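You operate a simulated robot arm through the tools that you are given. There is no shell and no other tool.

The job below is to be done with a simulated robot arm. You get a single attempt, and the scene is never put back.

## Task
The white breaker rocker tripped on a jam, now cleared: reset it and restart.
Fine: main switch off before the panel cabinet door opens; door shut, then main switch on, then the panel start button. Where these are worked on the way, their far stop is far enough and under half their travel is too little: main switch, panel cabinet door.

It is judged by the outcome, as a careful person would: the job done as asked, and still so three seconds after it is handed in. It fails if anything else is knocked over, pushed out of place, dropped, spilled or broken.

## Robot
A 6-joint arm with a two-finger gripper, fixed in place. Base frame: the origin is on the floor under the middle of its stand, x ahead of it, y to its left, z up. Readings come in mm, degrees, newtons and seconds.
It reaches about 1572 mm from its shoulder. Its first joint turns from -166.0 to 166.0 degrees. Payload 2.45 kg.
The tool frame sits at the grasp point between the pads (the TCP): z along the fingers, y along the line on which they close. The tips reach 20 mm beyond it. The gripper opens to 140 mm; its body begins 168 mm behind the TCP.
Orientation is that of the tool frame in the base frame, as a unit quaternion [x, y, z, w]. With the fingers straight down and closing along the base's y, the tool's x points along the base's -x, its y along +y and its z along -z.

## Interface
- The arm moves only by the tool drive_tool. Its argument "steps" is a list of rows, each an object of numbers (a shift or turn left out is 0, a gripper value left out holds the last): "fingers": the opening in per cent of the stroke, from 0 (shut) to 100 (fully open); "dx", "dy", "dz": the shift along the base's x, y, z in mm; "rx", "ry", "rz": the turn, a rotation vector about the base's x, y, z in degrees. In form: [{"fingers": .., "dx": .., "dy": .., "dz": .., "rx": .., "ry": .., "rz": ..}, ...]. A call has 1 to 20 rows; each row is the pose to reach, as a shift and turn from the pose commanded when the call began. Rows are played at 5 a second. More than 50 mm and 8.6 degrees between two rows, or a gripper value outside its range, and nothing of the call is played. Where a pose cannot be reached the arm comes as near as it can. A force on the tool above 40 N (or 10 N above the force at the start of the call, whichever is more), or a blocked arm, ends the call early, and 0.2 s more pass. Each finger travels about 45 mm/s and halts on what it meets, pressing with about 23 N; the grip force reading is that of the motor and also rises with nothing between the fingers. The clock runs only during rows and for 0.2 s after the last one: add rows that repeat a pose to give the fingers time. It gives the time, the measured TCP pose, the force on the tool (base axes), the opening and the grip force at its end, in the units of the frame above (readings bear some noise), with the torque about the TCP (base axes, N m) and any sound that the robot's microphone picked up.
- Cameras (640 x 400 px; columns grow to the right, rows downward): "scene" is fixed at [211.2, -651.4, 1185.7]; the picture's right is [0.89, -0.45, 0.00], its down [-0.07, -0.15, -0.99] and it looks along [0.44, 0.88, -0.16] (base axes); focal length 230 px, centre (320, 200). "wrist" rides on the gripper at [78, 11, -209] in the tool frame; the picture's right is [-0.14, 0.99, 0.00], its down [-0.92, -0.13, -0.37] and it looks along [-0.36, -0.05, 0.93] (tool axes); focal length 280 px, centre (320, 200).
- get_image(camera): a new picture of that camera. No time passes.
- probe_pixels(camera, pixels): for up to 12 pixels [column, row] of the newest picture of that camera ("zoom" is the newest enlarged one), the place [x, y, z] in the base frame of the surface seen there, good to about 2 mm, but the place of the scene camera against the robot may be out by one fixed shift of up to 12 mm in any direction. No time passes.
- enlarge(camera, box): a new picture of the part [left, top, right, bottom] of that camera's present view, enlarged. No time passes.
- job_done(): hands the job in; it is judged then, once.

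Leave the gripper open and the arm clear of the work at the hand-in unless told otherwise.

The tools are called after "Request:" as name(argument=value, ...) on one line, values as JSON. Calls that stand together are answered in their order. drive_tool: Moves the arm, as the interface text tells. Its arguments: {"type":"object","properties":{"steps":{"type":"array","items":{"type":"object","properties":{"fingers":{"type":"number"},"dx":{"type":"number"},"dy":{"type":"number"},"dz":{"type":"number"},"rx":{"type":"number"},"ry":{"type":"number"},"rz":{"type":"number"}}}}},"required":["steps"]} The other tools are called the same way: get_image (camera) takes a picture; probe_pixels (camera, pixels) gives the place of the surface under pixels of a picture; enlarge (camera, box) takes an enlarged picture of a part of a camera's view; job_done () hands the job in.

At the start:

```text
time_s: 0.0
tool_pos: [554.4, 112.0, 1471.4]
ee_rot: [0.0, 1.0, 0.002, 0.001]
contact_force: [0.0, -1.1, 0.4]
moment: [-0.03, 0.02, 0.0]
opening: 140.1
grip_force: 0.0
```

scene: 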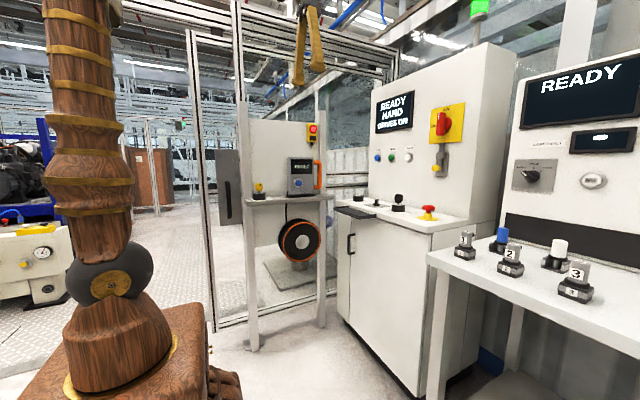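
wrist: 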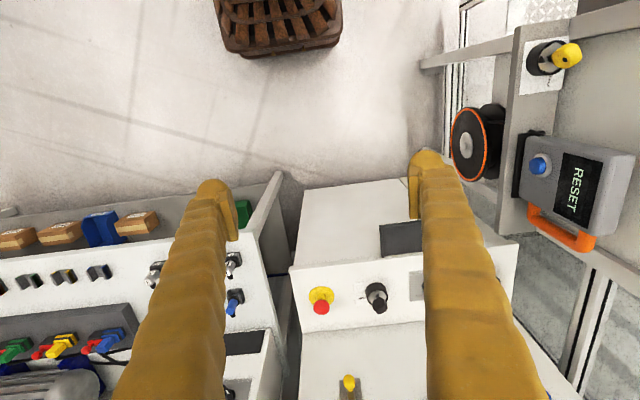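

I see a control cabinet in the middle with a red/yellow main switch, a display "READY / HAND / DRIVES ON", buttons, and a cabinet door below with a handle at about (350,243). I'll enlarge parts of the scene view to understand it before moving.

Request:
enlarge(camera="scene", box=[340, 70, 500, 170])

Request:
enlarge(camera="scene", box=[320, 180, 480, 280])

Request:
enlarge(camera="scene", box=[220, 100, 380, 200])

Request:
enlarge(camera="scene", box=[320, 200, 480, 400])

Request:
enlarge(camera="scene", box=[440, 50, 640, 300])

```text
4.00 times, centred on (420, 120) of scene
```

zoom: 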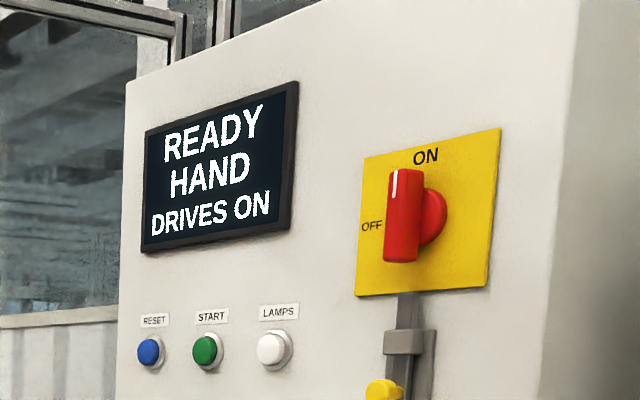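

```text
4.00 times, centred on (400, 230) of scene
```

zoom: 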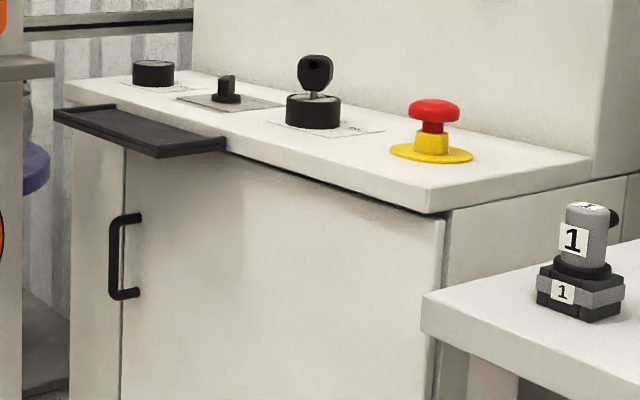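

```text
4.00 times, centred on (300, 150) of scene
```

zoom: 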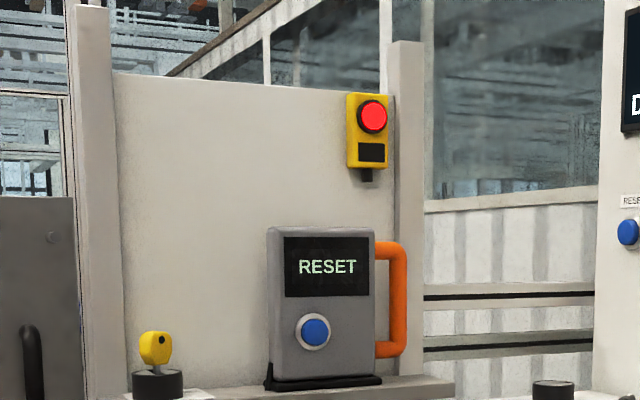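

```text
2.00 times, centred on (400, 300) of scene
```

zoom: 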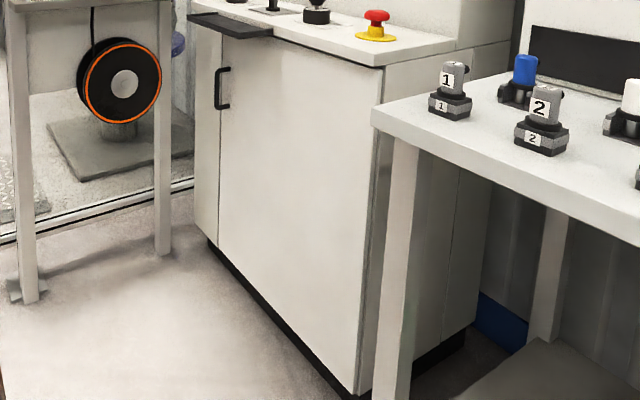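

```text
1.60 times, centred on (540, 175) of scene
```

zoom: 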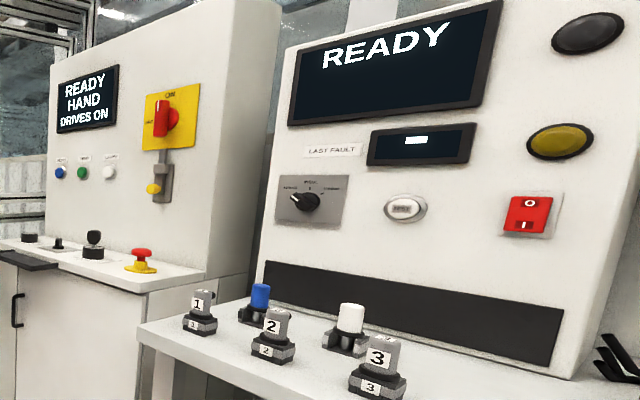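

The main switch points to ON, with OFF on its left; below it is a grey slide with a yellow knob. The door has a black handle at its left edge. I'll zoom closer on the switch and slide, and probe positions.

Request:
enlarge(camera="scene", box=[420, 95, 484, 190])

Request:
probe_pixels(camera="scene", pixels=[[441, 123], [432, 140], [460, 105], [440, 158], [392, 157], [350, 243], [351, 236], [351, 252], [420, 300], [428, 210], [446, 350], [356, 210]])

```text
4.21 times, centred on (452, 142) of scene
```

zoom: 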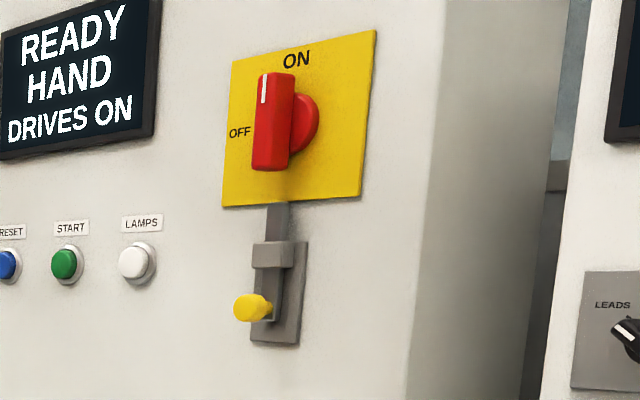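

```text
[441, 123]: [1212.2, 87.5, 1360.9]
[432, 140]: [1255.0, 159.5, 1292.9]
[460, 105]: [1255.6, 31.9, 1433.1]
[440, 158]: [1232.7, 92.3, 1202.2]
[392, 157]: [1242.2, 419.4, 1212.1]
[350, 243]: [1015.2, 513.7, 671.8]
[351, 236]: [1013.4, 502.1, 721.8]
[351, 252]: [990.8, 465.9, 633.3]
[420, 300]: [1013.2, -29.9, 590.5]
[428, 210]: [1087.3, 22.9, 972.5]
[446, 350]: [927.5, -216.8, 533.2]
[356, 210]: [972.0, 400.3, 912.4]
```

Yellow plate sits at x≈1255; the handle is near (1212, 88, 1361) and the START button near (1242, 419, 1212). I can't tell yet what the slide with the yellow knob does. I'll turn the tool from pointing down to pointing at +x while moving to about x=850, z=1340, so the wrist camera faces the switch.

Request:
drive_tool(steps=[{"dx": 20, "dz": -10, "ry": -7.5}, {"dx": 40, "dz": -20, "ry": -15}, {"dx": 60, "dz": -30, "ry": -22.5}, {"dx": 80, "dz": -40, "ry": -30}, {"dx": 100, "dz": -50, "ry": -37.5}, {"dx": 120, "dz": -60, "ry": -45}, {"dx": 140, "dz": -70, "ry": -52.5}, {"dx": 160, "dz": -80, "ry": -60}, {"dx": 180, "dz": -90, "ry": -67.5}, {"dx": 200, "dz": -100, "ry": -75}, {"dx": 220, "dz": -110, "ry": -82.5}, {"dx": 240, "dz": -120, "ry": -90}, {"dx": 240, "dz": -120, "ry": -90}])

Request:
get_image(camera="wrist")

Request:
get_image(camera="scene")

```text
time_s: 2.8
tool_pos: [795.6, 104.8, 1347.0]
ee_rot: [0.015, 0.709, 0.003, 0.705]
contact_force: [0.4, 4.8, 1.8]
moment: [-0.1, 0.26, -0.67]
opening: 139.7
grip_force: 0.1
out of reach, approached as far as the arm can: row 10
```

```text
taken
```

wrist: 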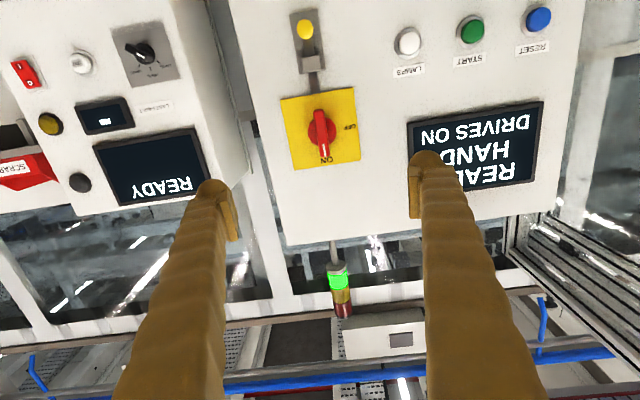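

```text
taken
```

scene: 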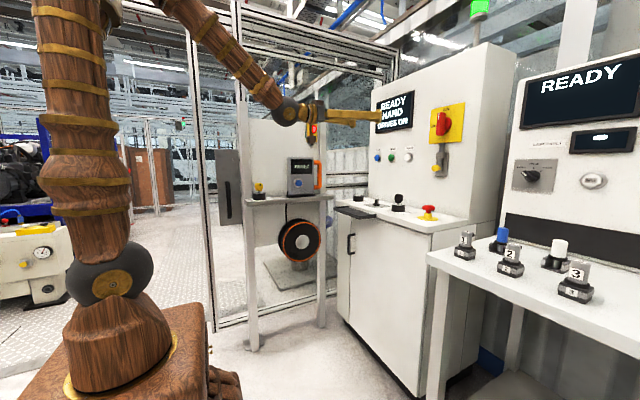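

The tool now points at the panel. In the wrist picture (upside down) the switch is at (322,130) and the slide with the yellow knob is at (306,35). I'll enlarge and probe there.

Request:
enlarge(camera="wrist", box=[260, 0, 400, 180])

Request:
probe_pixels(camera="wrist", pixels=[[323, 153], [321, 130], [318, 112], [306, 28], [305, 50], [312, 72], [310, 85], [345, 110], [290, 120], [470, 30], [540, 18], [408, 42]])

```text
2.22 times, centred on (330, 90) of wrist
```

zoom: 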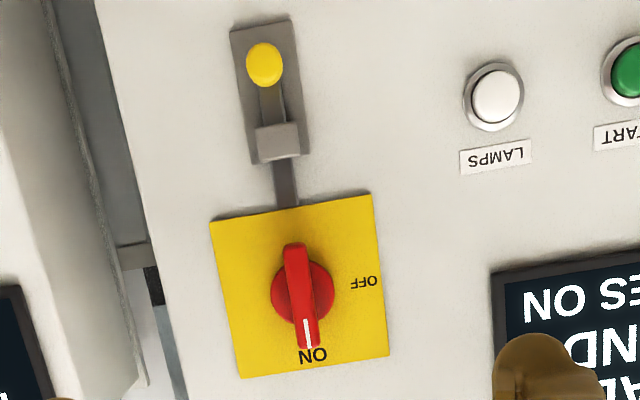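

```text
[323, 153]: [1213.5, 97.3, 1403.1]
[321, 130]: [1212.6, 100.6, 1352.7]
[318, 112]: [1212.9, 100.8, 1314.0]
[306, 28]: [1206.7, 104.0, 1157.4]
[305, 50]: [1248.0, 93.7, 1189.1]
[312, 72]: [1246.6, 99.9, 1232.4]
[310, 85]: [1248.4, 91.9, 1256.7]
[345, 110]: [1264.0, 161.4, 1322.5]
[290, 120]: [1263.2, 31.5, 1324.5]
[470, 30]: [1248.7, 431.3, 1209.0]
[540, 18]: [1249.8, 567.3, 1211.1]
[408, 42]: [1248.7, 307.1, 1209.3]
```

The bolt's bar seems to reach from the knob (z≈1157) up to the lower edge of the switch plate (z≈1256). I need to see whether it locks the switch, so I'll move closer and lower (dx +120, dz -140) and look again.

Request:
drive_tool(steps=[{"dx": 30, "dz": -35}, {"dx": 60, "dz": -70}, {"dx": 90, "dz": -105}, {"dx": 120, "dz": -140}, {"dx": 120, "dz": -140}])

Request:
enlarge(camera="wrist", box=[220, 0, 420, 250])

Request:
get_image(camera="wrist")

```text
time_s: 4.0
tool_pos: [914.5, 120.6, 1210.1]
ee_rot: [0.004, 0.707, -0.004, 0.707]
contact_force: [-0.6, -0.3, -0.4]
moment: [-0.02, 0.0, -0.02]
opening: 140.1
grip_force: 0.1
out of reach, approached as far as the arm can: row 4, 5
```

```text
1.60 times, centred on (320, 125) of wrist
```

zoom: 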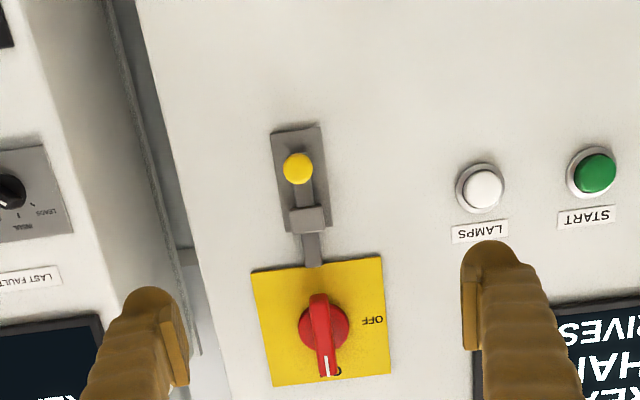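

```text
taken
```

wrist: 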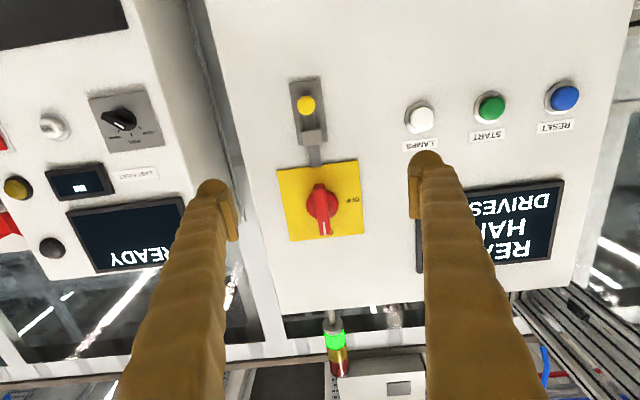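

I'm at (914,121,1210), 9 mm off in y from the command. I'll zoom tightly on the bolt at (306,105)–(320,190) and probe along it.

Request:
enlarge(camera="wrist", box=[270, 65, 370, 245])

Request:
probe_pixels(camera="wrist", pixels=[[306, 105], [304, 80], [309, 118], [313, 135], [315, 152], [316, 162], [317, 167], [323, 226], [321, 205], [319, 188], [335, 150], [300, 140]])

```text
2.22 times, centred on (320, 155) of wrist
```

zoom: 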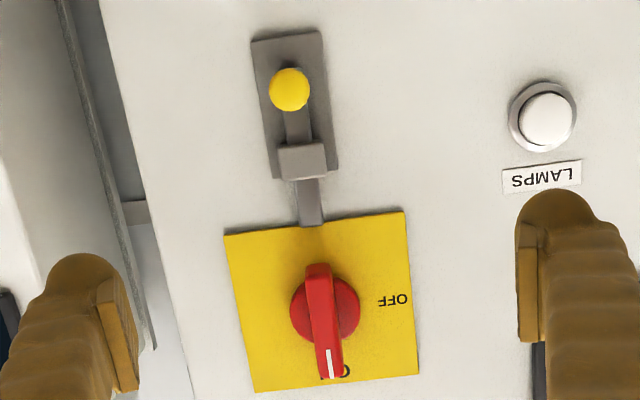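

```text
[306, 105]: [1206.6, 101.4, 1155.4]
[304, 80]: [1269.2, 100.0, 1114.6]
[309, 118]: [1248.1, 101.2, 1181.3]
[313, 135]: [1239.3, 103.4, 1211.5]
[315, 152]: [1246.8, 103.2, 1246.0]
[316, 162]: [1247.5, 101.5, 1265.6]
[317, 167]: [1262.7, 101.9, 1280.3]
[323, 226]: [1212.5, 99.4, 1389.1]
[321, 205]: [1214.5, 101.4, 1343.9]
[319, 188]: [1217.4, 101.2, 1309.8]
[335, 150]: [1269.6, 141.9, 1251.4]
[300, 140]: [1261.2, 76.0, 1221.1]
```

The bar's top end (z≈1272, x≈1247) stops about 33 mm short of the lever's lower end (z≈1305), so the bolt appears withdrawn and the switch free. I'll probe the lever edges and the disc behind it so I can place the grip.

Request:
probe_pixels(camera="zoom", pixels=[[299, 312], [353, 312], [310, 300], [335, 300], [312, 340], [340, 355], [318, 268], [332, 374], [308, 215], [312, 227], [300, 330], [350, 330]])

Request:
enlarge(camera="scene", box=[424, 98, 474, 182])

```text
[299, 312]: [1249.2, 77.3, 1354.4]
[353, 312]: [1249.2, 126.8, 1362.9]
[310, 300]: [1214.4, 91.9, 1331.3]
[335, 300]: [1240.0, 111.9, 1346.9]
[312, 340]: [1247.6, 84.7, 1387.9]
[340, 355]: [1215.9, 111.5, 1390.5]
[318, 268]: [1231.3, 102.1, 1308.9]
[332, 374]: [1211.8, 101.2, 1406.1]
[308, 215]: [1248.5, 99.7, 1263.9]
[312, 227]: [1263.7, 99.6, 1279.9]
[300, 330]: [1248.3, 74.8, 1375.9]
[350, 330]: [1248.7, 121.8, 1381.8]
```

```text
4.76 times, centred on (449, 140) of scene
```

zoom: 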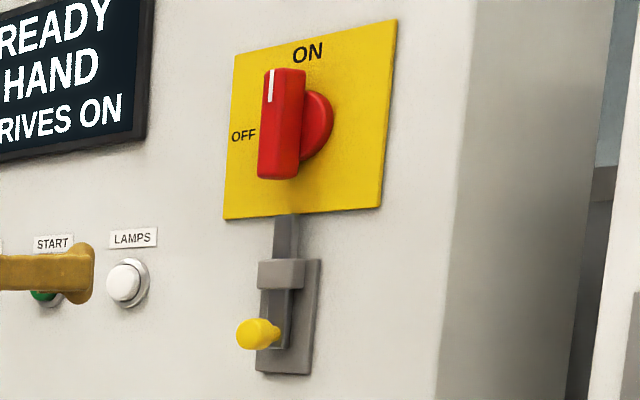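

Lever: y 90–113 (centre ≈101.5), z 1307–1406 (centre ≈1356), front x≈1213, with the disc face at x≈1249. I'll move in front of it to about (1110, 101, 1356), keeping the fingers open.

Request:
drive_tool(steps=[{"dx": 0, "dy": 0, "dz": 37}, {"dx": 30, "dy": -3, "dz": 73}, {"dx": 65, "dy": -6, "dz": 110}, {"dx": 100, "dy": -8, "dz": 146}, {"dx": 140, "dy": -10, "dz": 146}, {"dx": 170, "dy": -11, "dz": 146}, {"dx": 196, "dy": -11, "dz": 146}, {"dx": 196, "dy": -11, "dz": 146}])

Request:
get_image(camera="wrist")

Request:
get_image(camera="scene")

```text
refused: row 3 steps farther than a row can; nothing moved
```

```text
taken
```

wrist: 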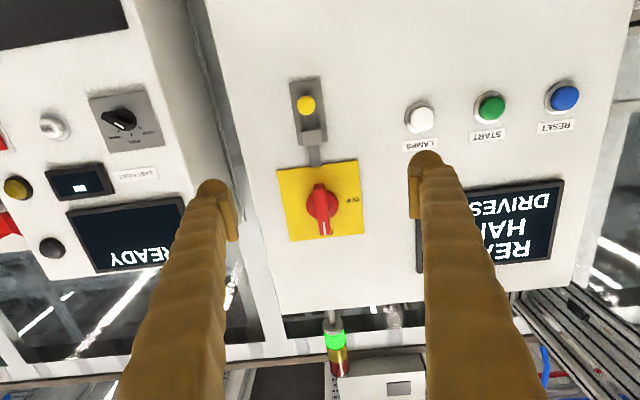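

```text
taken
```

scene: 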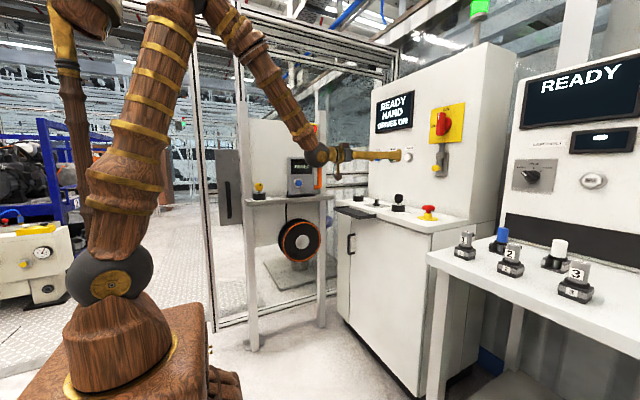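

The call was refused because one row was just over 50 mm; nothing moved. I'll send the same move in smaller steps.

Request:
drive_tool(steps=[{"dx": 20, "dy": -2, "dz": 30}, {"dx": 45, "dy": -4, "dz": 60}, {"dx": 70, "dy": -6, "dz": 90}, {"dx": 100, "dy": -8, "dz": 120}, {"dx": 130, "dy": -10, "dz": 146}, {"dx": 165, "dy": -11, "dz": 146}, {"dx": 196, "dy": -11, "dz": 146}, {"dx": 196, "dy": -11, "dz": 146}])

Request:
get_image(camera="wrist")

Request:
get_image(camera="scene")

```text
time_s: 5.8
tool_pos: [1112.5, 107.8, 1360.3]
ee_rot: [0.0, 0.707, 0.001, 0.708]
contact_force: [0.8, 0.8, -0.1]
moment: [-0.01, -0.01, 0.01]
opening: 139.9
grip_force: 0.0
```

```text
taken
```

wrist: 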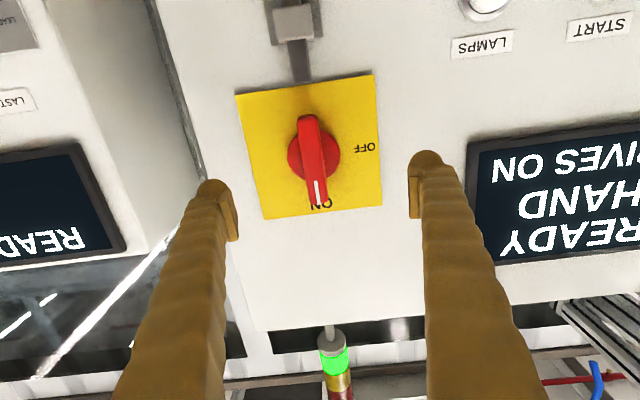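

```text
taken
```

scene: 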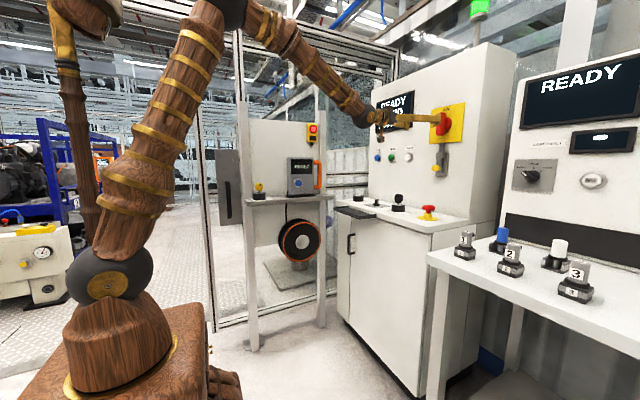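

I'm now at (1112.5, 107.8, 1360.3). I'll probe the lever again from closer, at (309,135) and (318,190), to refine the grip centre.

Request:
probe_pixels(camera="wrist", pixels=[[307, 119], [300, 122], [317, 124], [308, 150], [322, 150], [310, 185], [327, 185], [320, 200], [291, 150], [339, 155], [303, 175], [300, 72]])

Request:
enlarge(camera="wrist", box=[230, 60, 390, 230])

```text
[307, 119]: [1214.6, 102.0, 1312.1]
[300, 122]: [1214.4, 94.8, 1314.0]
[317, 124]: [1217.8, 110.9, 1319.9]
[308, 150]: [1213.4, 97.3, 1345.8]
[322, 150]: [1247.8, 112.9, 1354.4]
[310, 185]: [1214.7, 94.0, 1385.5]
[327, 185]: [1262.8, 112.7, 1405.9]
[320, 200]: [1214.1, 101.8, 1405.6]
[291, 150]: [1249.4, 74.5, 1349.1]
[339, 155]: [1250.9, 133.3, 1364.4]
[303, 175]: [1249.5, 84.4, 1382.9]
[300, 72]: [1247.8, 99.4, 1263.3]
```

```text
2.35 times, centred on (310, 145) of wrist
```

zoom: 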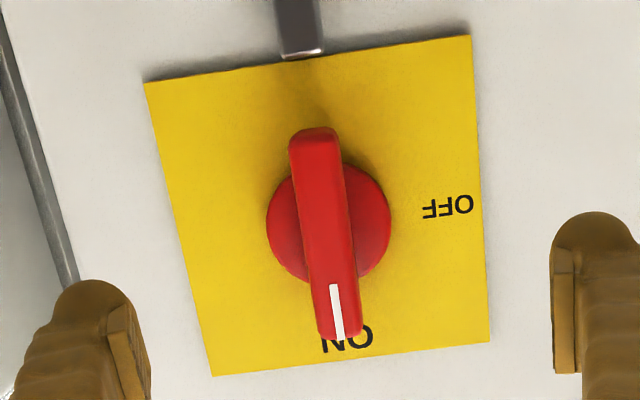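

The lever axis is at about y=102.5, z=1357. Before gripping, I'll test the 90° roll in free air (rx to -90) in case a joint limit stops it, while correcting y and z.

Request:
drive_tool(steps=[{"dy": -5, "dz": -3, "rx": -8}, {"dy": -5, "dz": -3, "rx": -16}, {"dy": -5, "dz": -3, "rx": -24}, {"dy": -5, "dz": -3, "rx": -32}, {"dy": -5, "dz": -3, "rx": -40}, {"dy": -5, "dz": -3, "rx": -48}, {"dy": -5, "dz": -3, "rx": -56}, {"dy": -5, "dz": -3, "rx": -64}, {"dy": -5, "dz": -3, "rx": -72}, {"dy": -5, "dz": -3, "rx": -80}, {"dy": -5, "dz": -3, "rx": -88}, {"dy": -5, "dz": -3, "rx": -92}, {"dy": -5, "dz": -3, "rx": -92}])

Request:
get_image(camera="wrist")

```text
time_s: 8.6
tool_pos: [1109.5, 105.4, 1354.2]
ee_rot: [0.509, -0.493, 0.509, -0.489]
contact_force: [-0.1, -0.5, 0.4]
moment: [0.02, -0.01, -0.02]
opening: 139.8
grip_force: 0.1
```

```text
taken
```

wrist: 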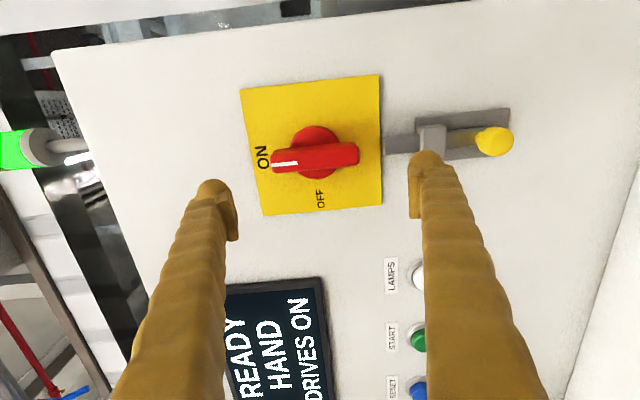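

The roll works. I'll roll back to vertical straddle, correcting y by -2.

Request:
drive_tool(steps=[{"rx": 8}, {"rx": 16}, {"rx": 24}, {"rx": 32}, {"rx": 40}, {"rx": 48}, {"rx": 56}, {"rx": 64}, {"rx": 72}, {"rx": 80}, {"rx": 88}, {"rx": 92}, {"rx": 92}])

Request:
get_image(camera="wrist")

```text
time_s: 11.4
tool_pos: [1109.7, 102.7, 1355.1]
ee_rot: [0.002, 0.707, -0.002, 0.707]
contact_force: [0.2, 0.0, -0.6]
moment: [0.0, -0.02, -0.01]
opening: 140.1
grip_force: 0.1
```

```text
taken
```

wrist: 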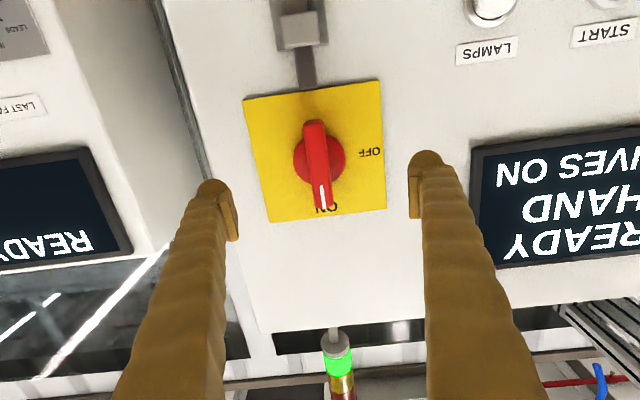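

Centred at (1109.7, 102.7, 1355). Now forward 110 mm to x≈1220 so the tips stop about 9 mm short of the disc face; then I'll close on the lever in the next call.

Request:
drive_tool(steps=[{"dx": 30, "dz": 1}, {"dx": 60, "dz": 1.5}, {"dx": 85, "dz": 1.5}, {"dx": 100, "dz": 1.5}, {"dx": 110, "dz": 1.5}, {"dx": 110, "dz": 1.5}])

Request:
get_image(camera="wrist")

```text
time_s: 12.8
tool_pos: [1221.3, 103.5, 1356.7]
ee_rot: [0.0, 0.707, 0.0, 0.707]
contact_force: [0.0, 0.2, -1.2]
moment: [-0.05, -0.01, 0.03]
opening: 140.1
grip_force: 0.0
```

```text
taken
```

wrist: 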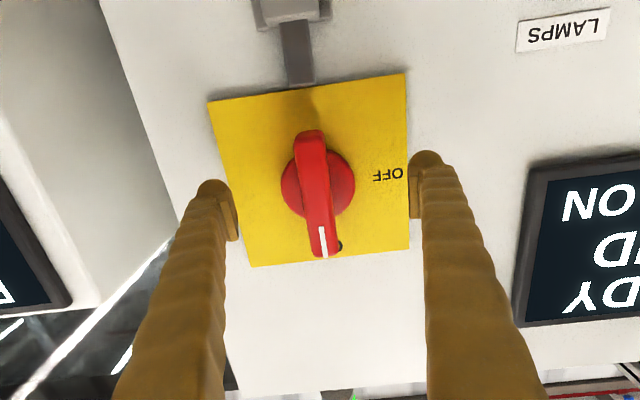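

At (1221, 103.5, 1357) with the lever between the pads and no contact force. Now I'll close the fingers on the lever.

Request:
drive_tool(steps=[{"fingers": 60}, {"fingers": 30}, {"fingers": 8}, {"fingers": 8}, {"fingers": 8}, {"fingers": 8}, {"fingers": 8}, {"fingers": 8}, {"fingers": 8}])

Request:
get_image(camera="wrist")

```text
time_s: 14.8
tool_pos: [1220.4, 99.3, 1357.0]
ee_rot: [0.001, 0.707, 0.001, 0.708]
contact_force: [1.1, -31.0, -1.1]
moment: [0.01, 0.0, -0.32]
opening: 23.1
grip_force: 44.9
```

```text
taken
```

wrist: 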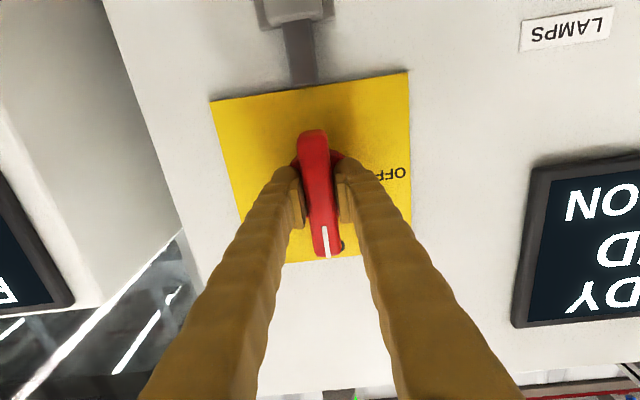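

Gripped at 23 mm with a side force of -31 N in y, meaning the lever centre is ~3 mm toward -y from my commanded pose. I'll relieve that with dy -3.

Request:
drive_tool(steps=[{"dy": -2}, {"dy": -3.5}, {"dy": -3.5}])

```text
time_s: 15.6
tool_pos: [1220.4, 100.2, 1355.9]
ee_rot: [0.001, 0.707, -0.001, 0.707]
contact_force: [22.8, -2.4, 7.1]
moment: [-0.02, -0.1, 0.01]
opening: 22.7
grip_force: 44.7
```

Side force is relieved (now -2 N in y, 23 N in x). Now I'll turn the lever toward OFF (anticlockwise seen from the front, rx negative), first about 30°, and check.

Request:
drive_tool(steps=[{"rx": -5}, {"rx": -10}, {"rx": -15}, {"rx": -20}, {"rx": -25}, {"rx": -30}])

Request:
get_image(camera="wrist")

```text
time_s: 16.0
tool_pos: [1220.5, 100.4, 1356.1]
ee_rot: [-0.018, 0.707, -0.021, 0.707]
contact_force: [8.7, 0.0, 0.0]
moment: [0.09, 0.03, 0.03]
opening: 23.0
grip_force: 45.3
stopped in row 1: the force on the tool passed its limit at 43 N (the readings are from after the stop); the commanded pose is now the measured one
```

```text
taken
```

wrist: 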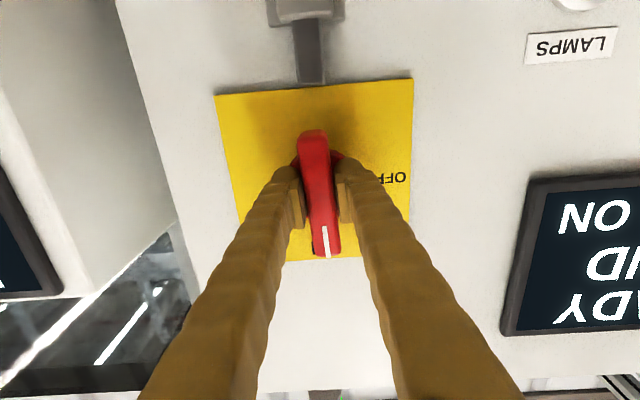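

It stopped at 43 N after about 3°, with very little twisting moment (0.09 N m), so the force was side load rather than a jam in the switch. It's now relaxed (9 N), so I'll retry in smaller steps.

Request:
drive_tool(steps=[{"rx": -3}, {"rx": -6}, {"rx": -9}, {"rx": -12}, {"rx": -15}, {"rx": -18}])

Request:
enlarge(camera="wrist", box=[210, 60, 430, 280])

```text
time_s: 17.4
tool_pos: [1220.5, 98.9, 1356.4]
ee_rot: [-0.128, 0.695, -0.132, 0.696]
contact_force: [21.5, -16.5, 1.7]
moment: [0.12, 0.12, -0.16]
opening: 23.0
grip_force: 45.1
```

```text
1.82 times, centred on (320, 170) of wrist
```

zoom: 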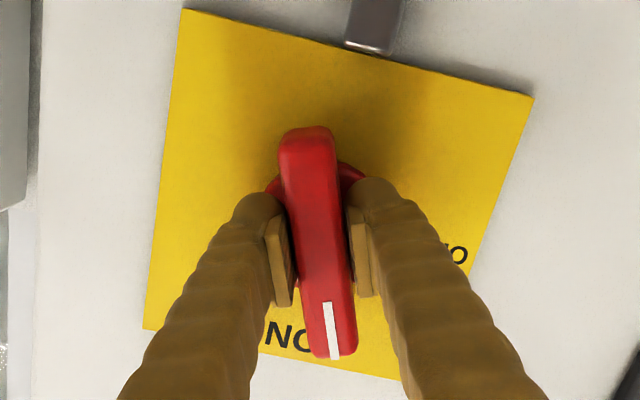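

The lever is turning: it's about 20° from ON. There's -16 N in y and 21 N in x, so I'll add small relief (dy -1.5, dx +1) and continue turning.

Request:
drive_tool(steps=[{"rx": -2, "dy": -1.5, "dx": 1}, {"rx": -6, "dy": -1.5, "dx": 1}, {"rx": -10, "dy": -1.5, "dx": 1}, {"rx": -14, "dy": -1.5, "dx": 1}, {"rx": -18, "dy": -1.5, "dx": 1}, {"rx": -22, "dy": -1.5, "dx": 1}])

```text
time_s: 18.0
tool_pos: [1220.2, 97.8, 1357.0]
ee_rot: [-0.162, 0.688, -0.164, 0.688]
contact_force: [-16.8, -4.8, 0.6]
moment: [0.1, 0.07, -0.06]
opening: 22.8
grip_force: 45.6
stopped in row 3: the force on the tool passed its limit at 44 N (the readings are from after the stop); the commanded pose is now the measured one
```

It reached about 27° and stopped at 44 N; my x relief was too much (now -17 N in x). The arm is stiff, so I'll continue with a tiny dx back of -0.4 and pure rotation.

Request:
drive_tool(steps=[{"rx": -2, "dx": -0.4}, {"rx": -5, "dx": -0.4}, {"rx": -8, "dx": -0.4}, {"rx": -11, "dx": -0.4}, {"rx": -14, "dx": -0.4}, {"rx": -17, "dx": -0.4}, {"rx": -20, "dx": -0.4}])

```text
time_s: 18.7
tool_pos: [1221.8, 98.4, 1356.7]
ee_rot: [-0.192, 0.68, -0.196, 0.68]
contact_force: [-17.8, -2.6, -0.9]
moment: [0.03, 0.05, -0.05]
opening: 22.7
grip_force: 45.2
stopped in row 3: the force on the tool passed its limit at 41 N (the readings are from after the stop); the commanded pose is now the measured one
```

The x force seems to be grip friction fighting tiny tracking errors. I'll loosen the grip slightly (to ~26 mm, the lever being ~23 mm) and turn it with the fingers as a loose fork.

Request:
drive_tool(steps=[{"fingers": 18.5}, {"fingers": 18.5}, {"fingers": 18.5, "rx": -3}, {"fingers": 18.5, "rx": -7}, {"fingers": 18.5, "rx": -11}, {"fingers": 18.5, "rx": -15}, {"fingers": 18.5, "rx": -19}, {"fingers": 18.5, "rx": -23}])

Request:
enlarge(camera="wrist", box=[210, 60, 430, 280])

```text
time_s: 20.5
tool_pos: [1221.4, 97.6, 1357.3]
ee_rot: [-0.324, 0.628, -0.328, 0.627]
contact_force: [-1.9, -5.1, 3.3]
moment: [0.12, -0.06, -0.04]
opening: 29.7
grip_force: 2.5
```

```text
1.82 times, centred on (320, 170) of wrist
```

zoom: 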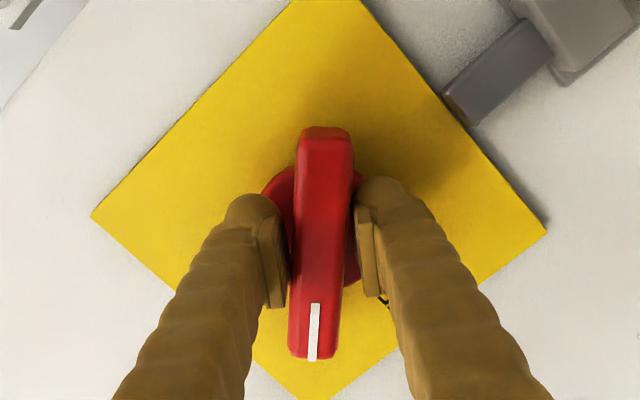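

It now turns freely: the tool is at about -55° and the lever follows with low force. I'll continue rotating by another 45°.

Request:
drive_tool(steps=[{"rx": -5}, {"rx": -10}, {"rx": -15}, {"rx": -20}, {"rx": -25}, {"rx": -30}, {"rx": -35}, {"rx": -40}, {"rx": -44}, {"rx": -47}])

Request:
get_image(camera="wrist")

Request:
enlarge(camera="scene", box=[340, 70, 500, 190])

```text
time_s: 22.7
tool_pos: [1221.3, 97.7, 1358.2]
ee_rot: [0.546, -0.446, 0.552, -0.445]
contact_force: [-3.1, -6.5, 14.3]
moment: [0.34, -0.07, 0.02]
opening: 33.9
grip_force: 6.4
```

```text
taken
```

wrist: 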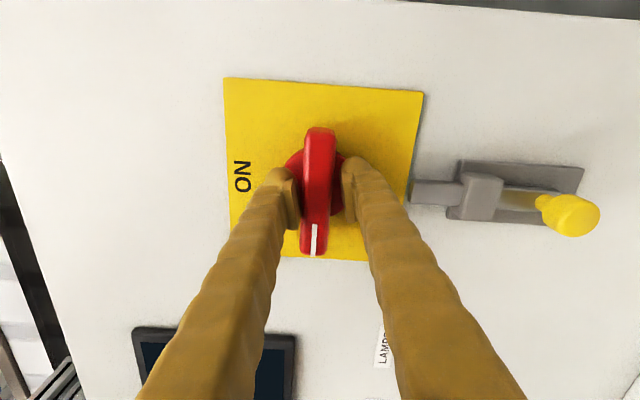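

```text
3.33 times, centred on (420, 130) of scene
```

zoom: 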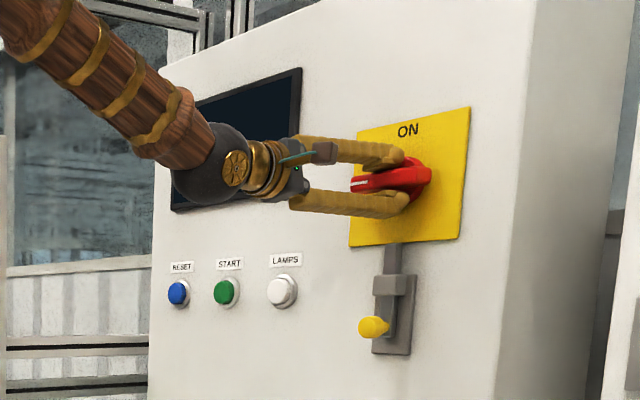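

The lever points left to OFF and the panel display went dark. Now I'll open the fingers a little (to ~60 mm, staying clear of the bolt) and back straight out.

Request:
drive_tool(steps=[{"fingers": 40}, {"fingers": 40}, {"fingers": 40}, {"fingers": 40, "dx": -25}, {"fingers": 40, "dx": -60}, {"fingers": 40, "dx": -100}, {"fingers": 40, "dx": -140}, {"fingers": 40, "dx": -160}])

Request:
get_image(camera="wrist")

Request:
enlarge(camera="scene", box=[340, 70, 500, 190])

```text
time_s: 24.5
tool_pos: [1062.0, 97.4, 1357.2]
ee_rot: [0.546, -0.447, 0.552, -0.444]
contact_force: [0.3, 1.1, -0.6]
moment: [-0.03, -0.01, 0.03]
opening: 56.0
grip_force: 0.3
```

```text
taken
```

wrist: 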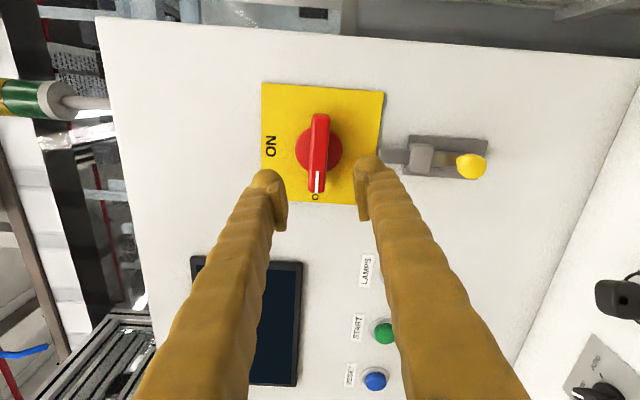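

```text
3.33 times, centred on (420, 130) of scene
```

zoom: 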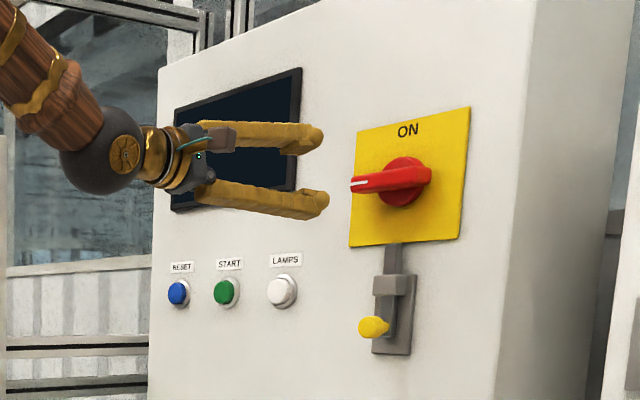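

The main switch is OFF and the screen is dark. Next is the door. I'll back away, roll the tool a further -80° so the camera sits above the fingers, and go to about (750, 350, 1000) to view the door and handle.

Request:
drive_tool(steps=[{"dx": -40, "dy": 0, "dz": 0, "rx": -6}, {"dx": -80, "dy": 10, "dz": -10, "rx": -12}, {"dx": -110, "dy": 30, "dz": -35, "rx": -18}, {"dx": -135, "dy": 52, "dz": -65, "rx": -24}, {"dx": -160, "dy": 74, "dz": -95, "rx": -30}, {"dx": -185, "dy": 96, "dz": -125, "rx": -36}, {"dx": -205, "dy": 118, "dz": -158, "rx": -42}, {"dx": -225, "dy": 140, "dz": -191, "rx": -48}, {"dx": -245, "dy": 162, "dz": -224, "rx": -54}, {"dx": -265, "dy": 184, "dz": -257, "rx": -60}, {"dx": -285, "dy": 206, "dz": -290, "rx": -66}, {"dx": -300, "dy": 228, "dz": -323, "rx": -72}, {"dx": -312, "dy": 250, "dz": -356, "rx": -78}, {"dx": -312, "dy": 250, "dz": -356, "rx": -78}])

Request:
get_image(camera="wrist")

Request:
get_image(camera="scene")

```text
time_s: 27.5
tool_pos: [748.9, 349.4, 1000.7]
ee_rot: [0.707, 0.0, 0.707, 0.0]
contact_force: [0.8, 0.3, 0.8]
moment: [-0.02, -0.03, -0.02]
opening: 55.9
grip_force: 0.1
```

```text
taken
```

wrist: 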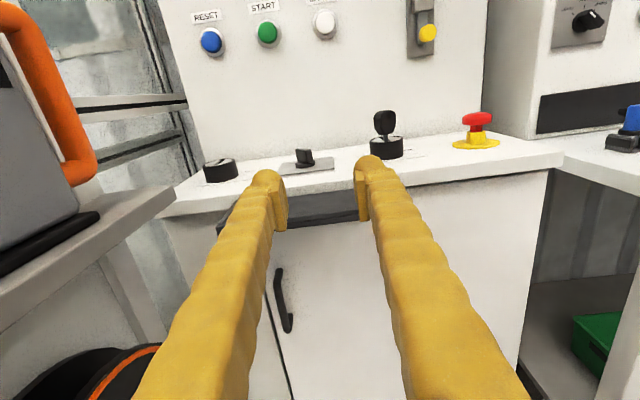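

```text
taken
```

scene: 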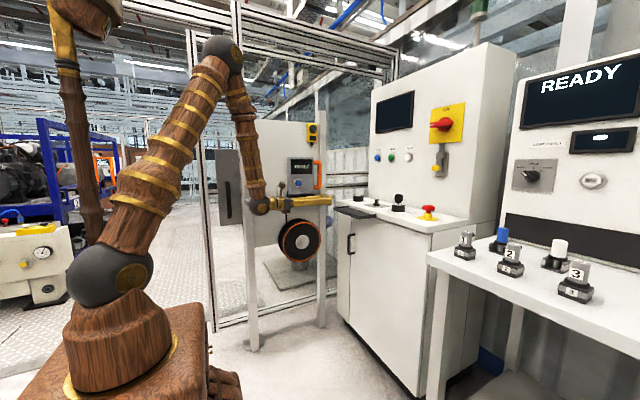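

The view is upright now. The handle shows at (283,300). The left table's edge is close, so I'll probe the handle, door edges, table, and ledge.

Request:
probe_pixels(camera="wrist", pixels=[[280, 272], [284, 300], [287, 328], [264, 300], [278, 350], [300, 260], [330, 330], [520, 330], [535, 180], [170, 190], [100, 235], [240, 225]])

Request:
probe_pixels(camera="scene", pixels=[[322, 250], [252, 290], [330, 195], [246, 200], [300, 240], [345, 212], [376, 217], [428, 230], [420, 390], [345, 290], [335, 300], [435, 330]])

Request:
enlarge(camera="wrist", box=[200, 170, 400, 400])

```text
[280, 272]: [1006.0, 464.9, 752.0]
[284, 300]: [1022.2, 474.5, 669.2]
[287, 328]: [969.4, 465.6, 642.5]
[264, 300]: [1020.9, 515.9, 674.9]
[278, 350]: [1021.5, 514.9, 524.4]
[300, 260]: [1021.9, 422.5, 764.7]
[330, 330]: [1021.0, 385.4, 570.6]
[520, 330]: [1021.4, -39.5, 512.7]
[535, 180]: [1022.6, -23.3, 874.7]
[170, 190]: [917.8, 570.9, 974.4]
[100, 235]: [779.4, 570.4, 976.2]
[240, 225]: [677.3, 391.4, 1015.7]
```

```text
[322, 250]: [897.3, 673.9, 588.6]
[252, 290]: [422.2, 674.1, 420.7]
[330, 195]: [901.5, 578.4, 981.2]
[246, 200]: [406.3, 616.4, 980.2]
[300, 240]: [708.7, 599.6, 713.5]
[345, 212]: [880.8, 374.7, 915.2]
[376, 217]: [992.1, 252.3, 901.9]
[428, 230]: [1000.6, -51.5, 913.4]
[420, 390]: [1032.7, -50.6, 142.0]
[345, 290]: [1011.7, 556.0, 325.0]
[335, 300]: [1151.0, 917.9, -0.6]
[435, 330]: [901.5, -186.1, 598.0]
```

```text
1.74 times, centred on (300, 285) of wrist
```

zoom: 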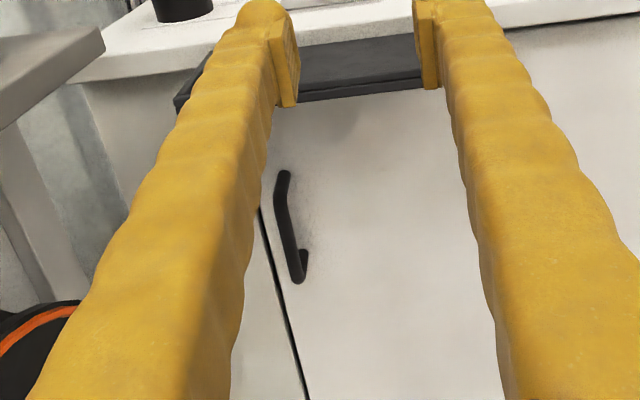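

Door face is at x≈1021.5. The handle is a vertical bar at y≈465, front at x≈967, between z≈642 and 752. The hinge is on the right near y≈-40. The left table's edge is at y≈570 and the hanging spool near y≈600, so I'll stay away from those. I'll lower to about (833, 426, 697) with a 15° yaw, in front of the handle.

Request:
drive_tool(steps=[{"dx": 5, "dy": 9, "dz": -38, "rz": 2}, {"dx": 10, "dy": 18, "dz": -76, "rz": 4}, {"dx": 15, "dy": 27, "dz": -114, "rz": 6}, {"dx": 25, "dy": 36, "dz": -152, "rz": 8}, {"dx": 40, "dy": 45, "dz": -190, "rz": 10}, {"dx": 55, "dy": 55, "dz": -228, "rz": 12}, {"dx": 70, "dy": 66, "dz": -266, "rz": 14}, {"dx": 84, "dy": 77, "dz": -302, "rz": 15}, {"dx": 84, "dy": 77, "dz": -302, "rz": 15}])

Request:
get_image(camera="wrist")

Request:
get_image(camera="scene")

```text
time_s: 29.5
tool_pos: [835.4, 423.6, 701.3]
ee_rot: [0.701, 0.093, 0.701, -0.094]
contact_force: [0.6, 0.3, -0.3]
moment: [0.01, -0.05, 0.0]
opening: 56.0
grip_force: 0.0
```

```text
taken
```

wrist: 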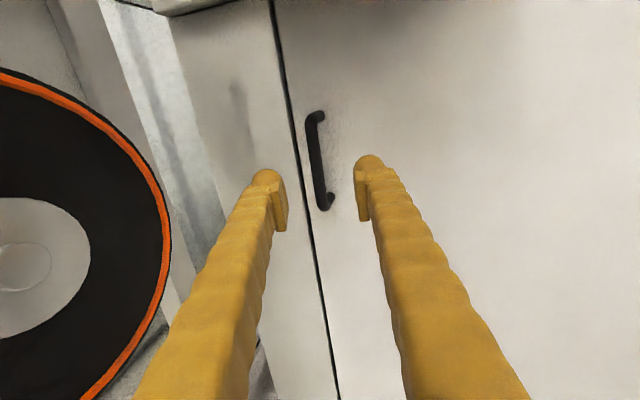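

```text
taken
```

scene: 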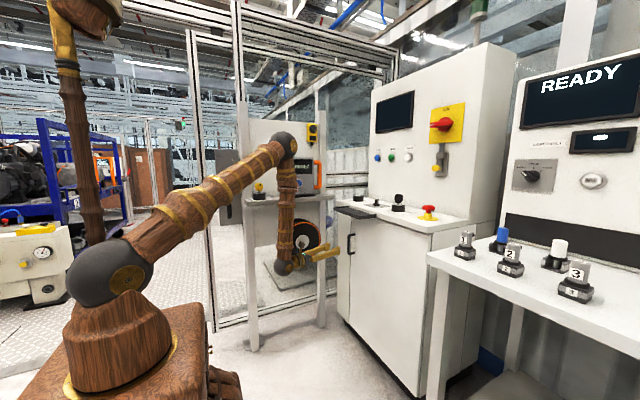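

The handle is seen at (318,160). I'll probe it and the spool edge for clearance.

Request:
probe_pixels(camera="wrist", pixels=[[308, 120], [312, 140], [316, 160], [320, 180], [323, 207], [317, 113], [329, 200], [300, 160], [170, 240], [100, 130], [30, 250], [350, 120]])

Request:
probe_pixels(camera="scene", pixels=[[285, 145], [290, 190], [288, 225], [290, 262], [310, 258], [328, 250]])

Request:
enlarge(camera="wrist", box=[270, 90, 370, 230])

```text
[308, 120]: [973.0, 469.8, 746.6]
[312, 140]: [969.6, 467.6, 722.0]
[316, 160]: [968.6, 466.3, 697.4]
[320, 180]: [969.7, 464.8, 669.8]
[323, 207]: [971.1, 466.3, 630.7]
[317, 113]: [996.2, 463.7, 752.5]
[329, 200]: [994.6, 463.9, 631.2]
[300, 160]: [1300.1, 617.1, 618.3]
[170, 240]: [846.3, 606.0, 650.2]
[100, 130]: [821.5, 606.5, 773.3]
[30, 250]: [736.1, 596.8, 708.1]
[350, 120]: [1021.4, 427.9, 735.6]
```

```text
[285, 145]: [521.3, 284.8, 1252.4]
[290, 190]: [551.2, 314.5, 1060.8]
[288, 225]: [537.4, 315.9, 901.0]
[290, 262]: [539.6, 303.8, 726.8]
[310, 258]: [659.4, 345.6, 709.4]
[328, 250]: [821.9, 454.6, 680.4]
```

```text
2.86 times, centred on (320, 160) of wrist
```

zoom: 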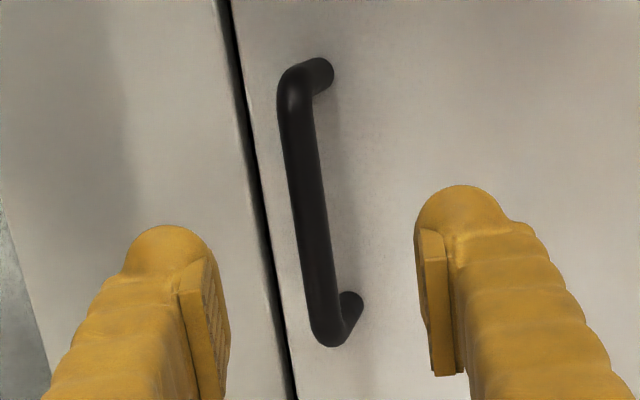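

The handle's axis is at x≈975, y≈465, z 631–752, and clearances to the spool look fine. I'll advance to TCP (977, 465, 693) with fingers open 56 mm straddling the bar.

Request:
drive_tool(steps=[{"dx": 10, "dy": 5, "dz": -8}, {"dx": 45, "dy": 14, "dz": -8}, {"dx": 80, "dy": 24, "dz": -8}, {"dx": 110, "dy": 32, "dz": -8}, {"dx": 130, "dy": 38, "dz": -8}, {"dx": 141, "dy": 41, "dz": -8}, {"dx": 141, "dy": 41, "dz": -8}])

Request:
get_image(camera="wrist")

```text
time_s: 31.1
tool_pos: [976.7, 465.1, 689.4]
ee_rot: [0.701, 0.09, 0.702, -0.092]
contact_force: [0.1, -0.1, -0.2]
moment: [0.0, -0.01, 0.02]
opening: 56.4
grip_force: 0.0
```

```text
taken
```

wrist: 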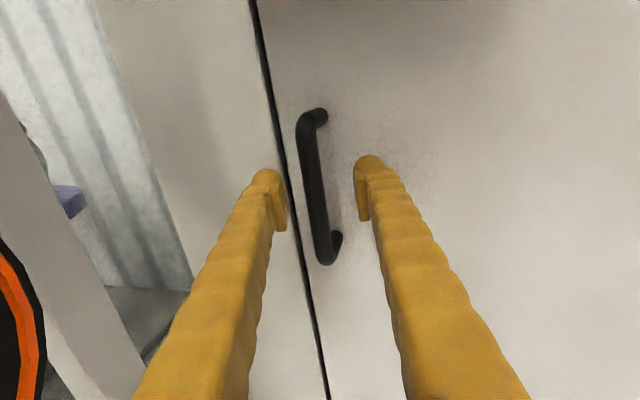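

The bar is between the fingers. I'll close on it.

Request:
drive_tool(steps=[{"fingers": 25}, {"fingers": 12}, {"fingers": 3}, {"fingers": 3}, {"fingers": 3}, {"fingers": 3}])

```text
time_s: 32.5
tool_pos: [975.9, 467.3, 689.7]
ee_rot: [0.701, 0.089, 0.702, -0.09]
contact_force: [-1.9, 21.9, -2.0]
moment: [-0.09, 0.01, 0.06]
opening: 18.4
grip_force: 10.5
```

Closing on the bar (18 mm) with 22 N of side force in +y. I'll relieve with dy +2 and hold a moment.

Request:
drive_tool(steps=[{"dy": 1, "fingers": 3}, {"dy": 2, "fingers": 3}, {"dy": 2, "fingers": 3}])

```text
time_s: 33.3
tool_pos: [974.6, 468.5, 689.4]
ee_rot: [0.701, 0.092, 0.701, -0.092]
contact_force: [-1.8, 14.2, -6.4]
moment: [-0.14, 0.05, 0.04]
opening: 13.7
grip_force: 6.7
```

The opening is now 13.7 mm. I'll check the picture to be sure the bar is between the pads.

Request:
enlarge(camera="wrist", box=[240, 90, 400, 270])

```text
2.22 times, centred on (320, 180) of wrist
```

zoom: 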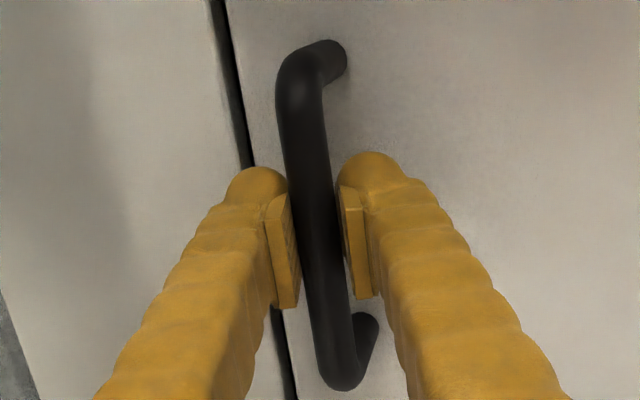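

The bar is well held. I'll now start pulling the door open along its arc (hinge near (1021,-42), radius ~507), slowly at first.

Request:
drive_tool(steps=[{"fingers": 2}, {"dx": -4, "dy": -0.4}, {"dx": -9, "dy": -0.9}, {"dx": -18, "dy": -2}, {"dx": -27, "dy": -3.2}, {"dx": -35, "dy": -4.5}, {"dx": -35, "dy": -4.5}])

Request:
get_image(camera="wrist")

```text
time_s: 34.9
tool_pos: [939.5, 464.1, 690.3]
ee_rot: [0.701, 0.093, 0.701, -0.094]
contact_force: [-1.6, 11.9, -12.7]
moment: [-0.09, 0.32, 0.0]
opening: 11.5
grip_force: 38.6
```

```text
taken
```

wrist: 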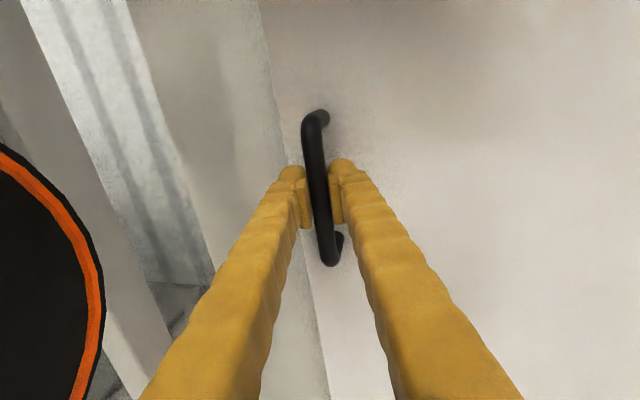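

The door is opening smoothly. I'll continue along the arc to about 16°, with +1 mm y relief.

Request:
drive_tool(steps=[{"dx": -17, "dy": -2}, {"dx": -35, "dy": -5.5}, {"dx": -52, "dy": -9.8}, {"dx": -69, "dy": -14.8}, {"dx": -86, "dy": -20.5}, {"dx": -103, "dy": -26.5}, {"dx": -103, "dy": -26.5}])

Request:
get_image(camera="wrist")

Request:
get_image(camera="scene")

```text
time_s: 36.5
tool_pos: [835.7, 437.1, 691.0]
ee_rot: [0.699, 0.092, 0.702, -0.095]
contact_force: [10.9, -25.6, 14.6]
moment: [-0.21, -0.23, -0.01]
opening: 11.5
grip_force: 38.2
```

```text
taken
```

wrist: 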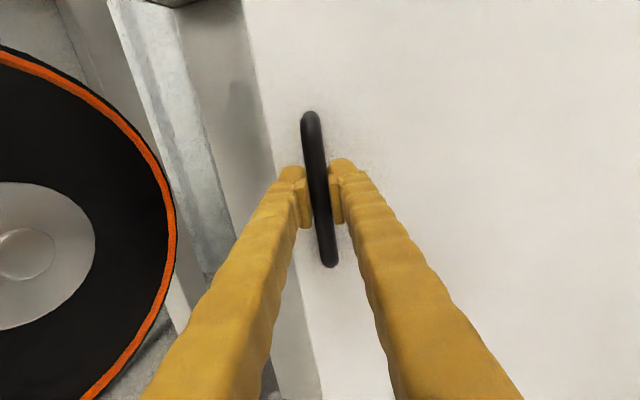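

```text
taken
```

scene: 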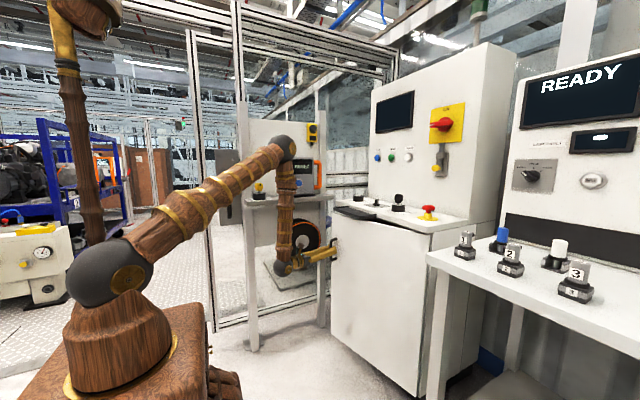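

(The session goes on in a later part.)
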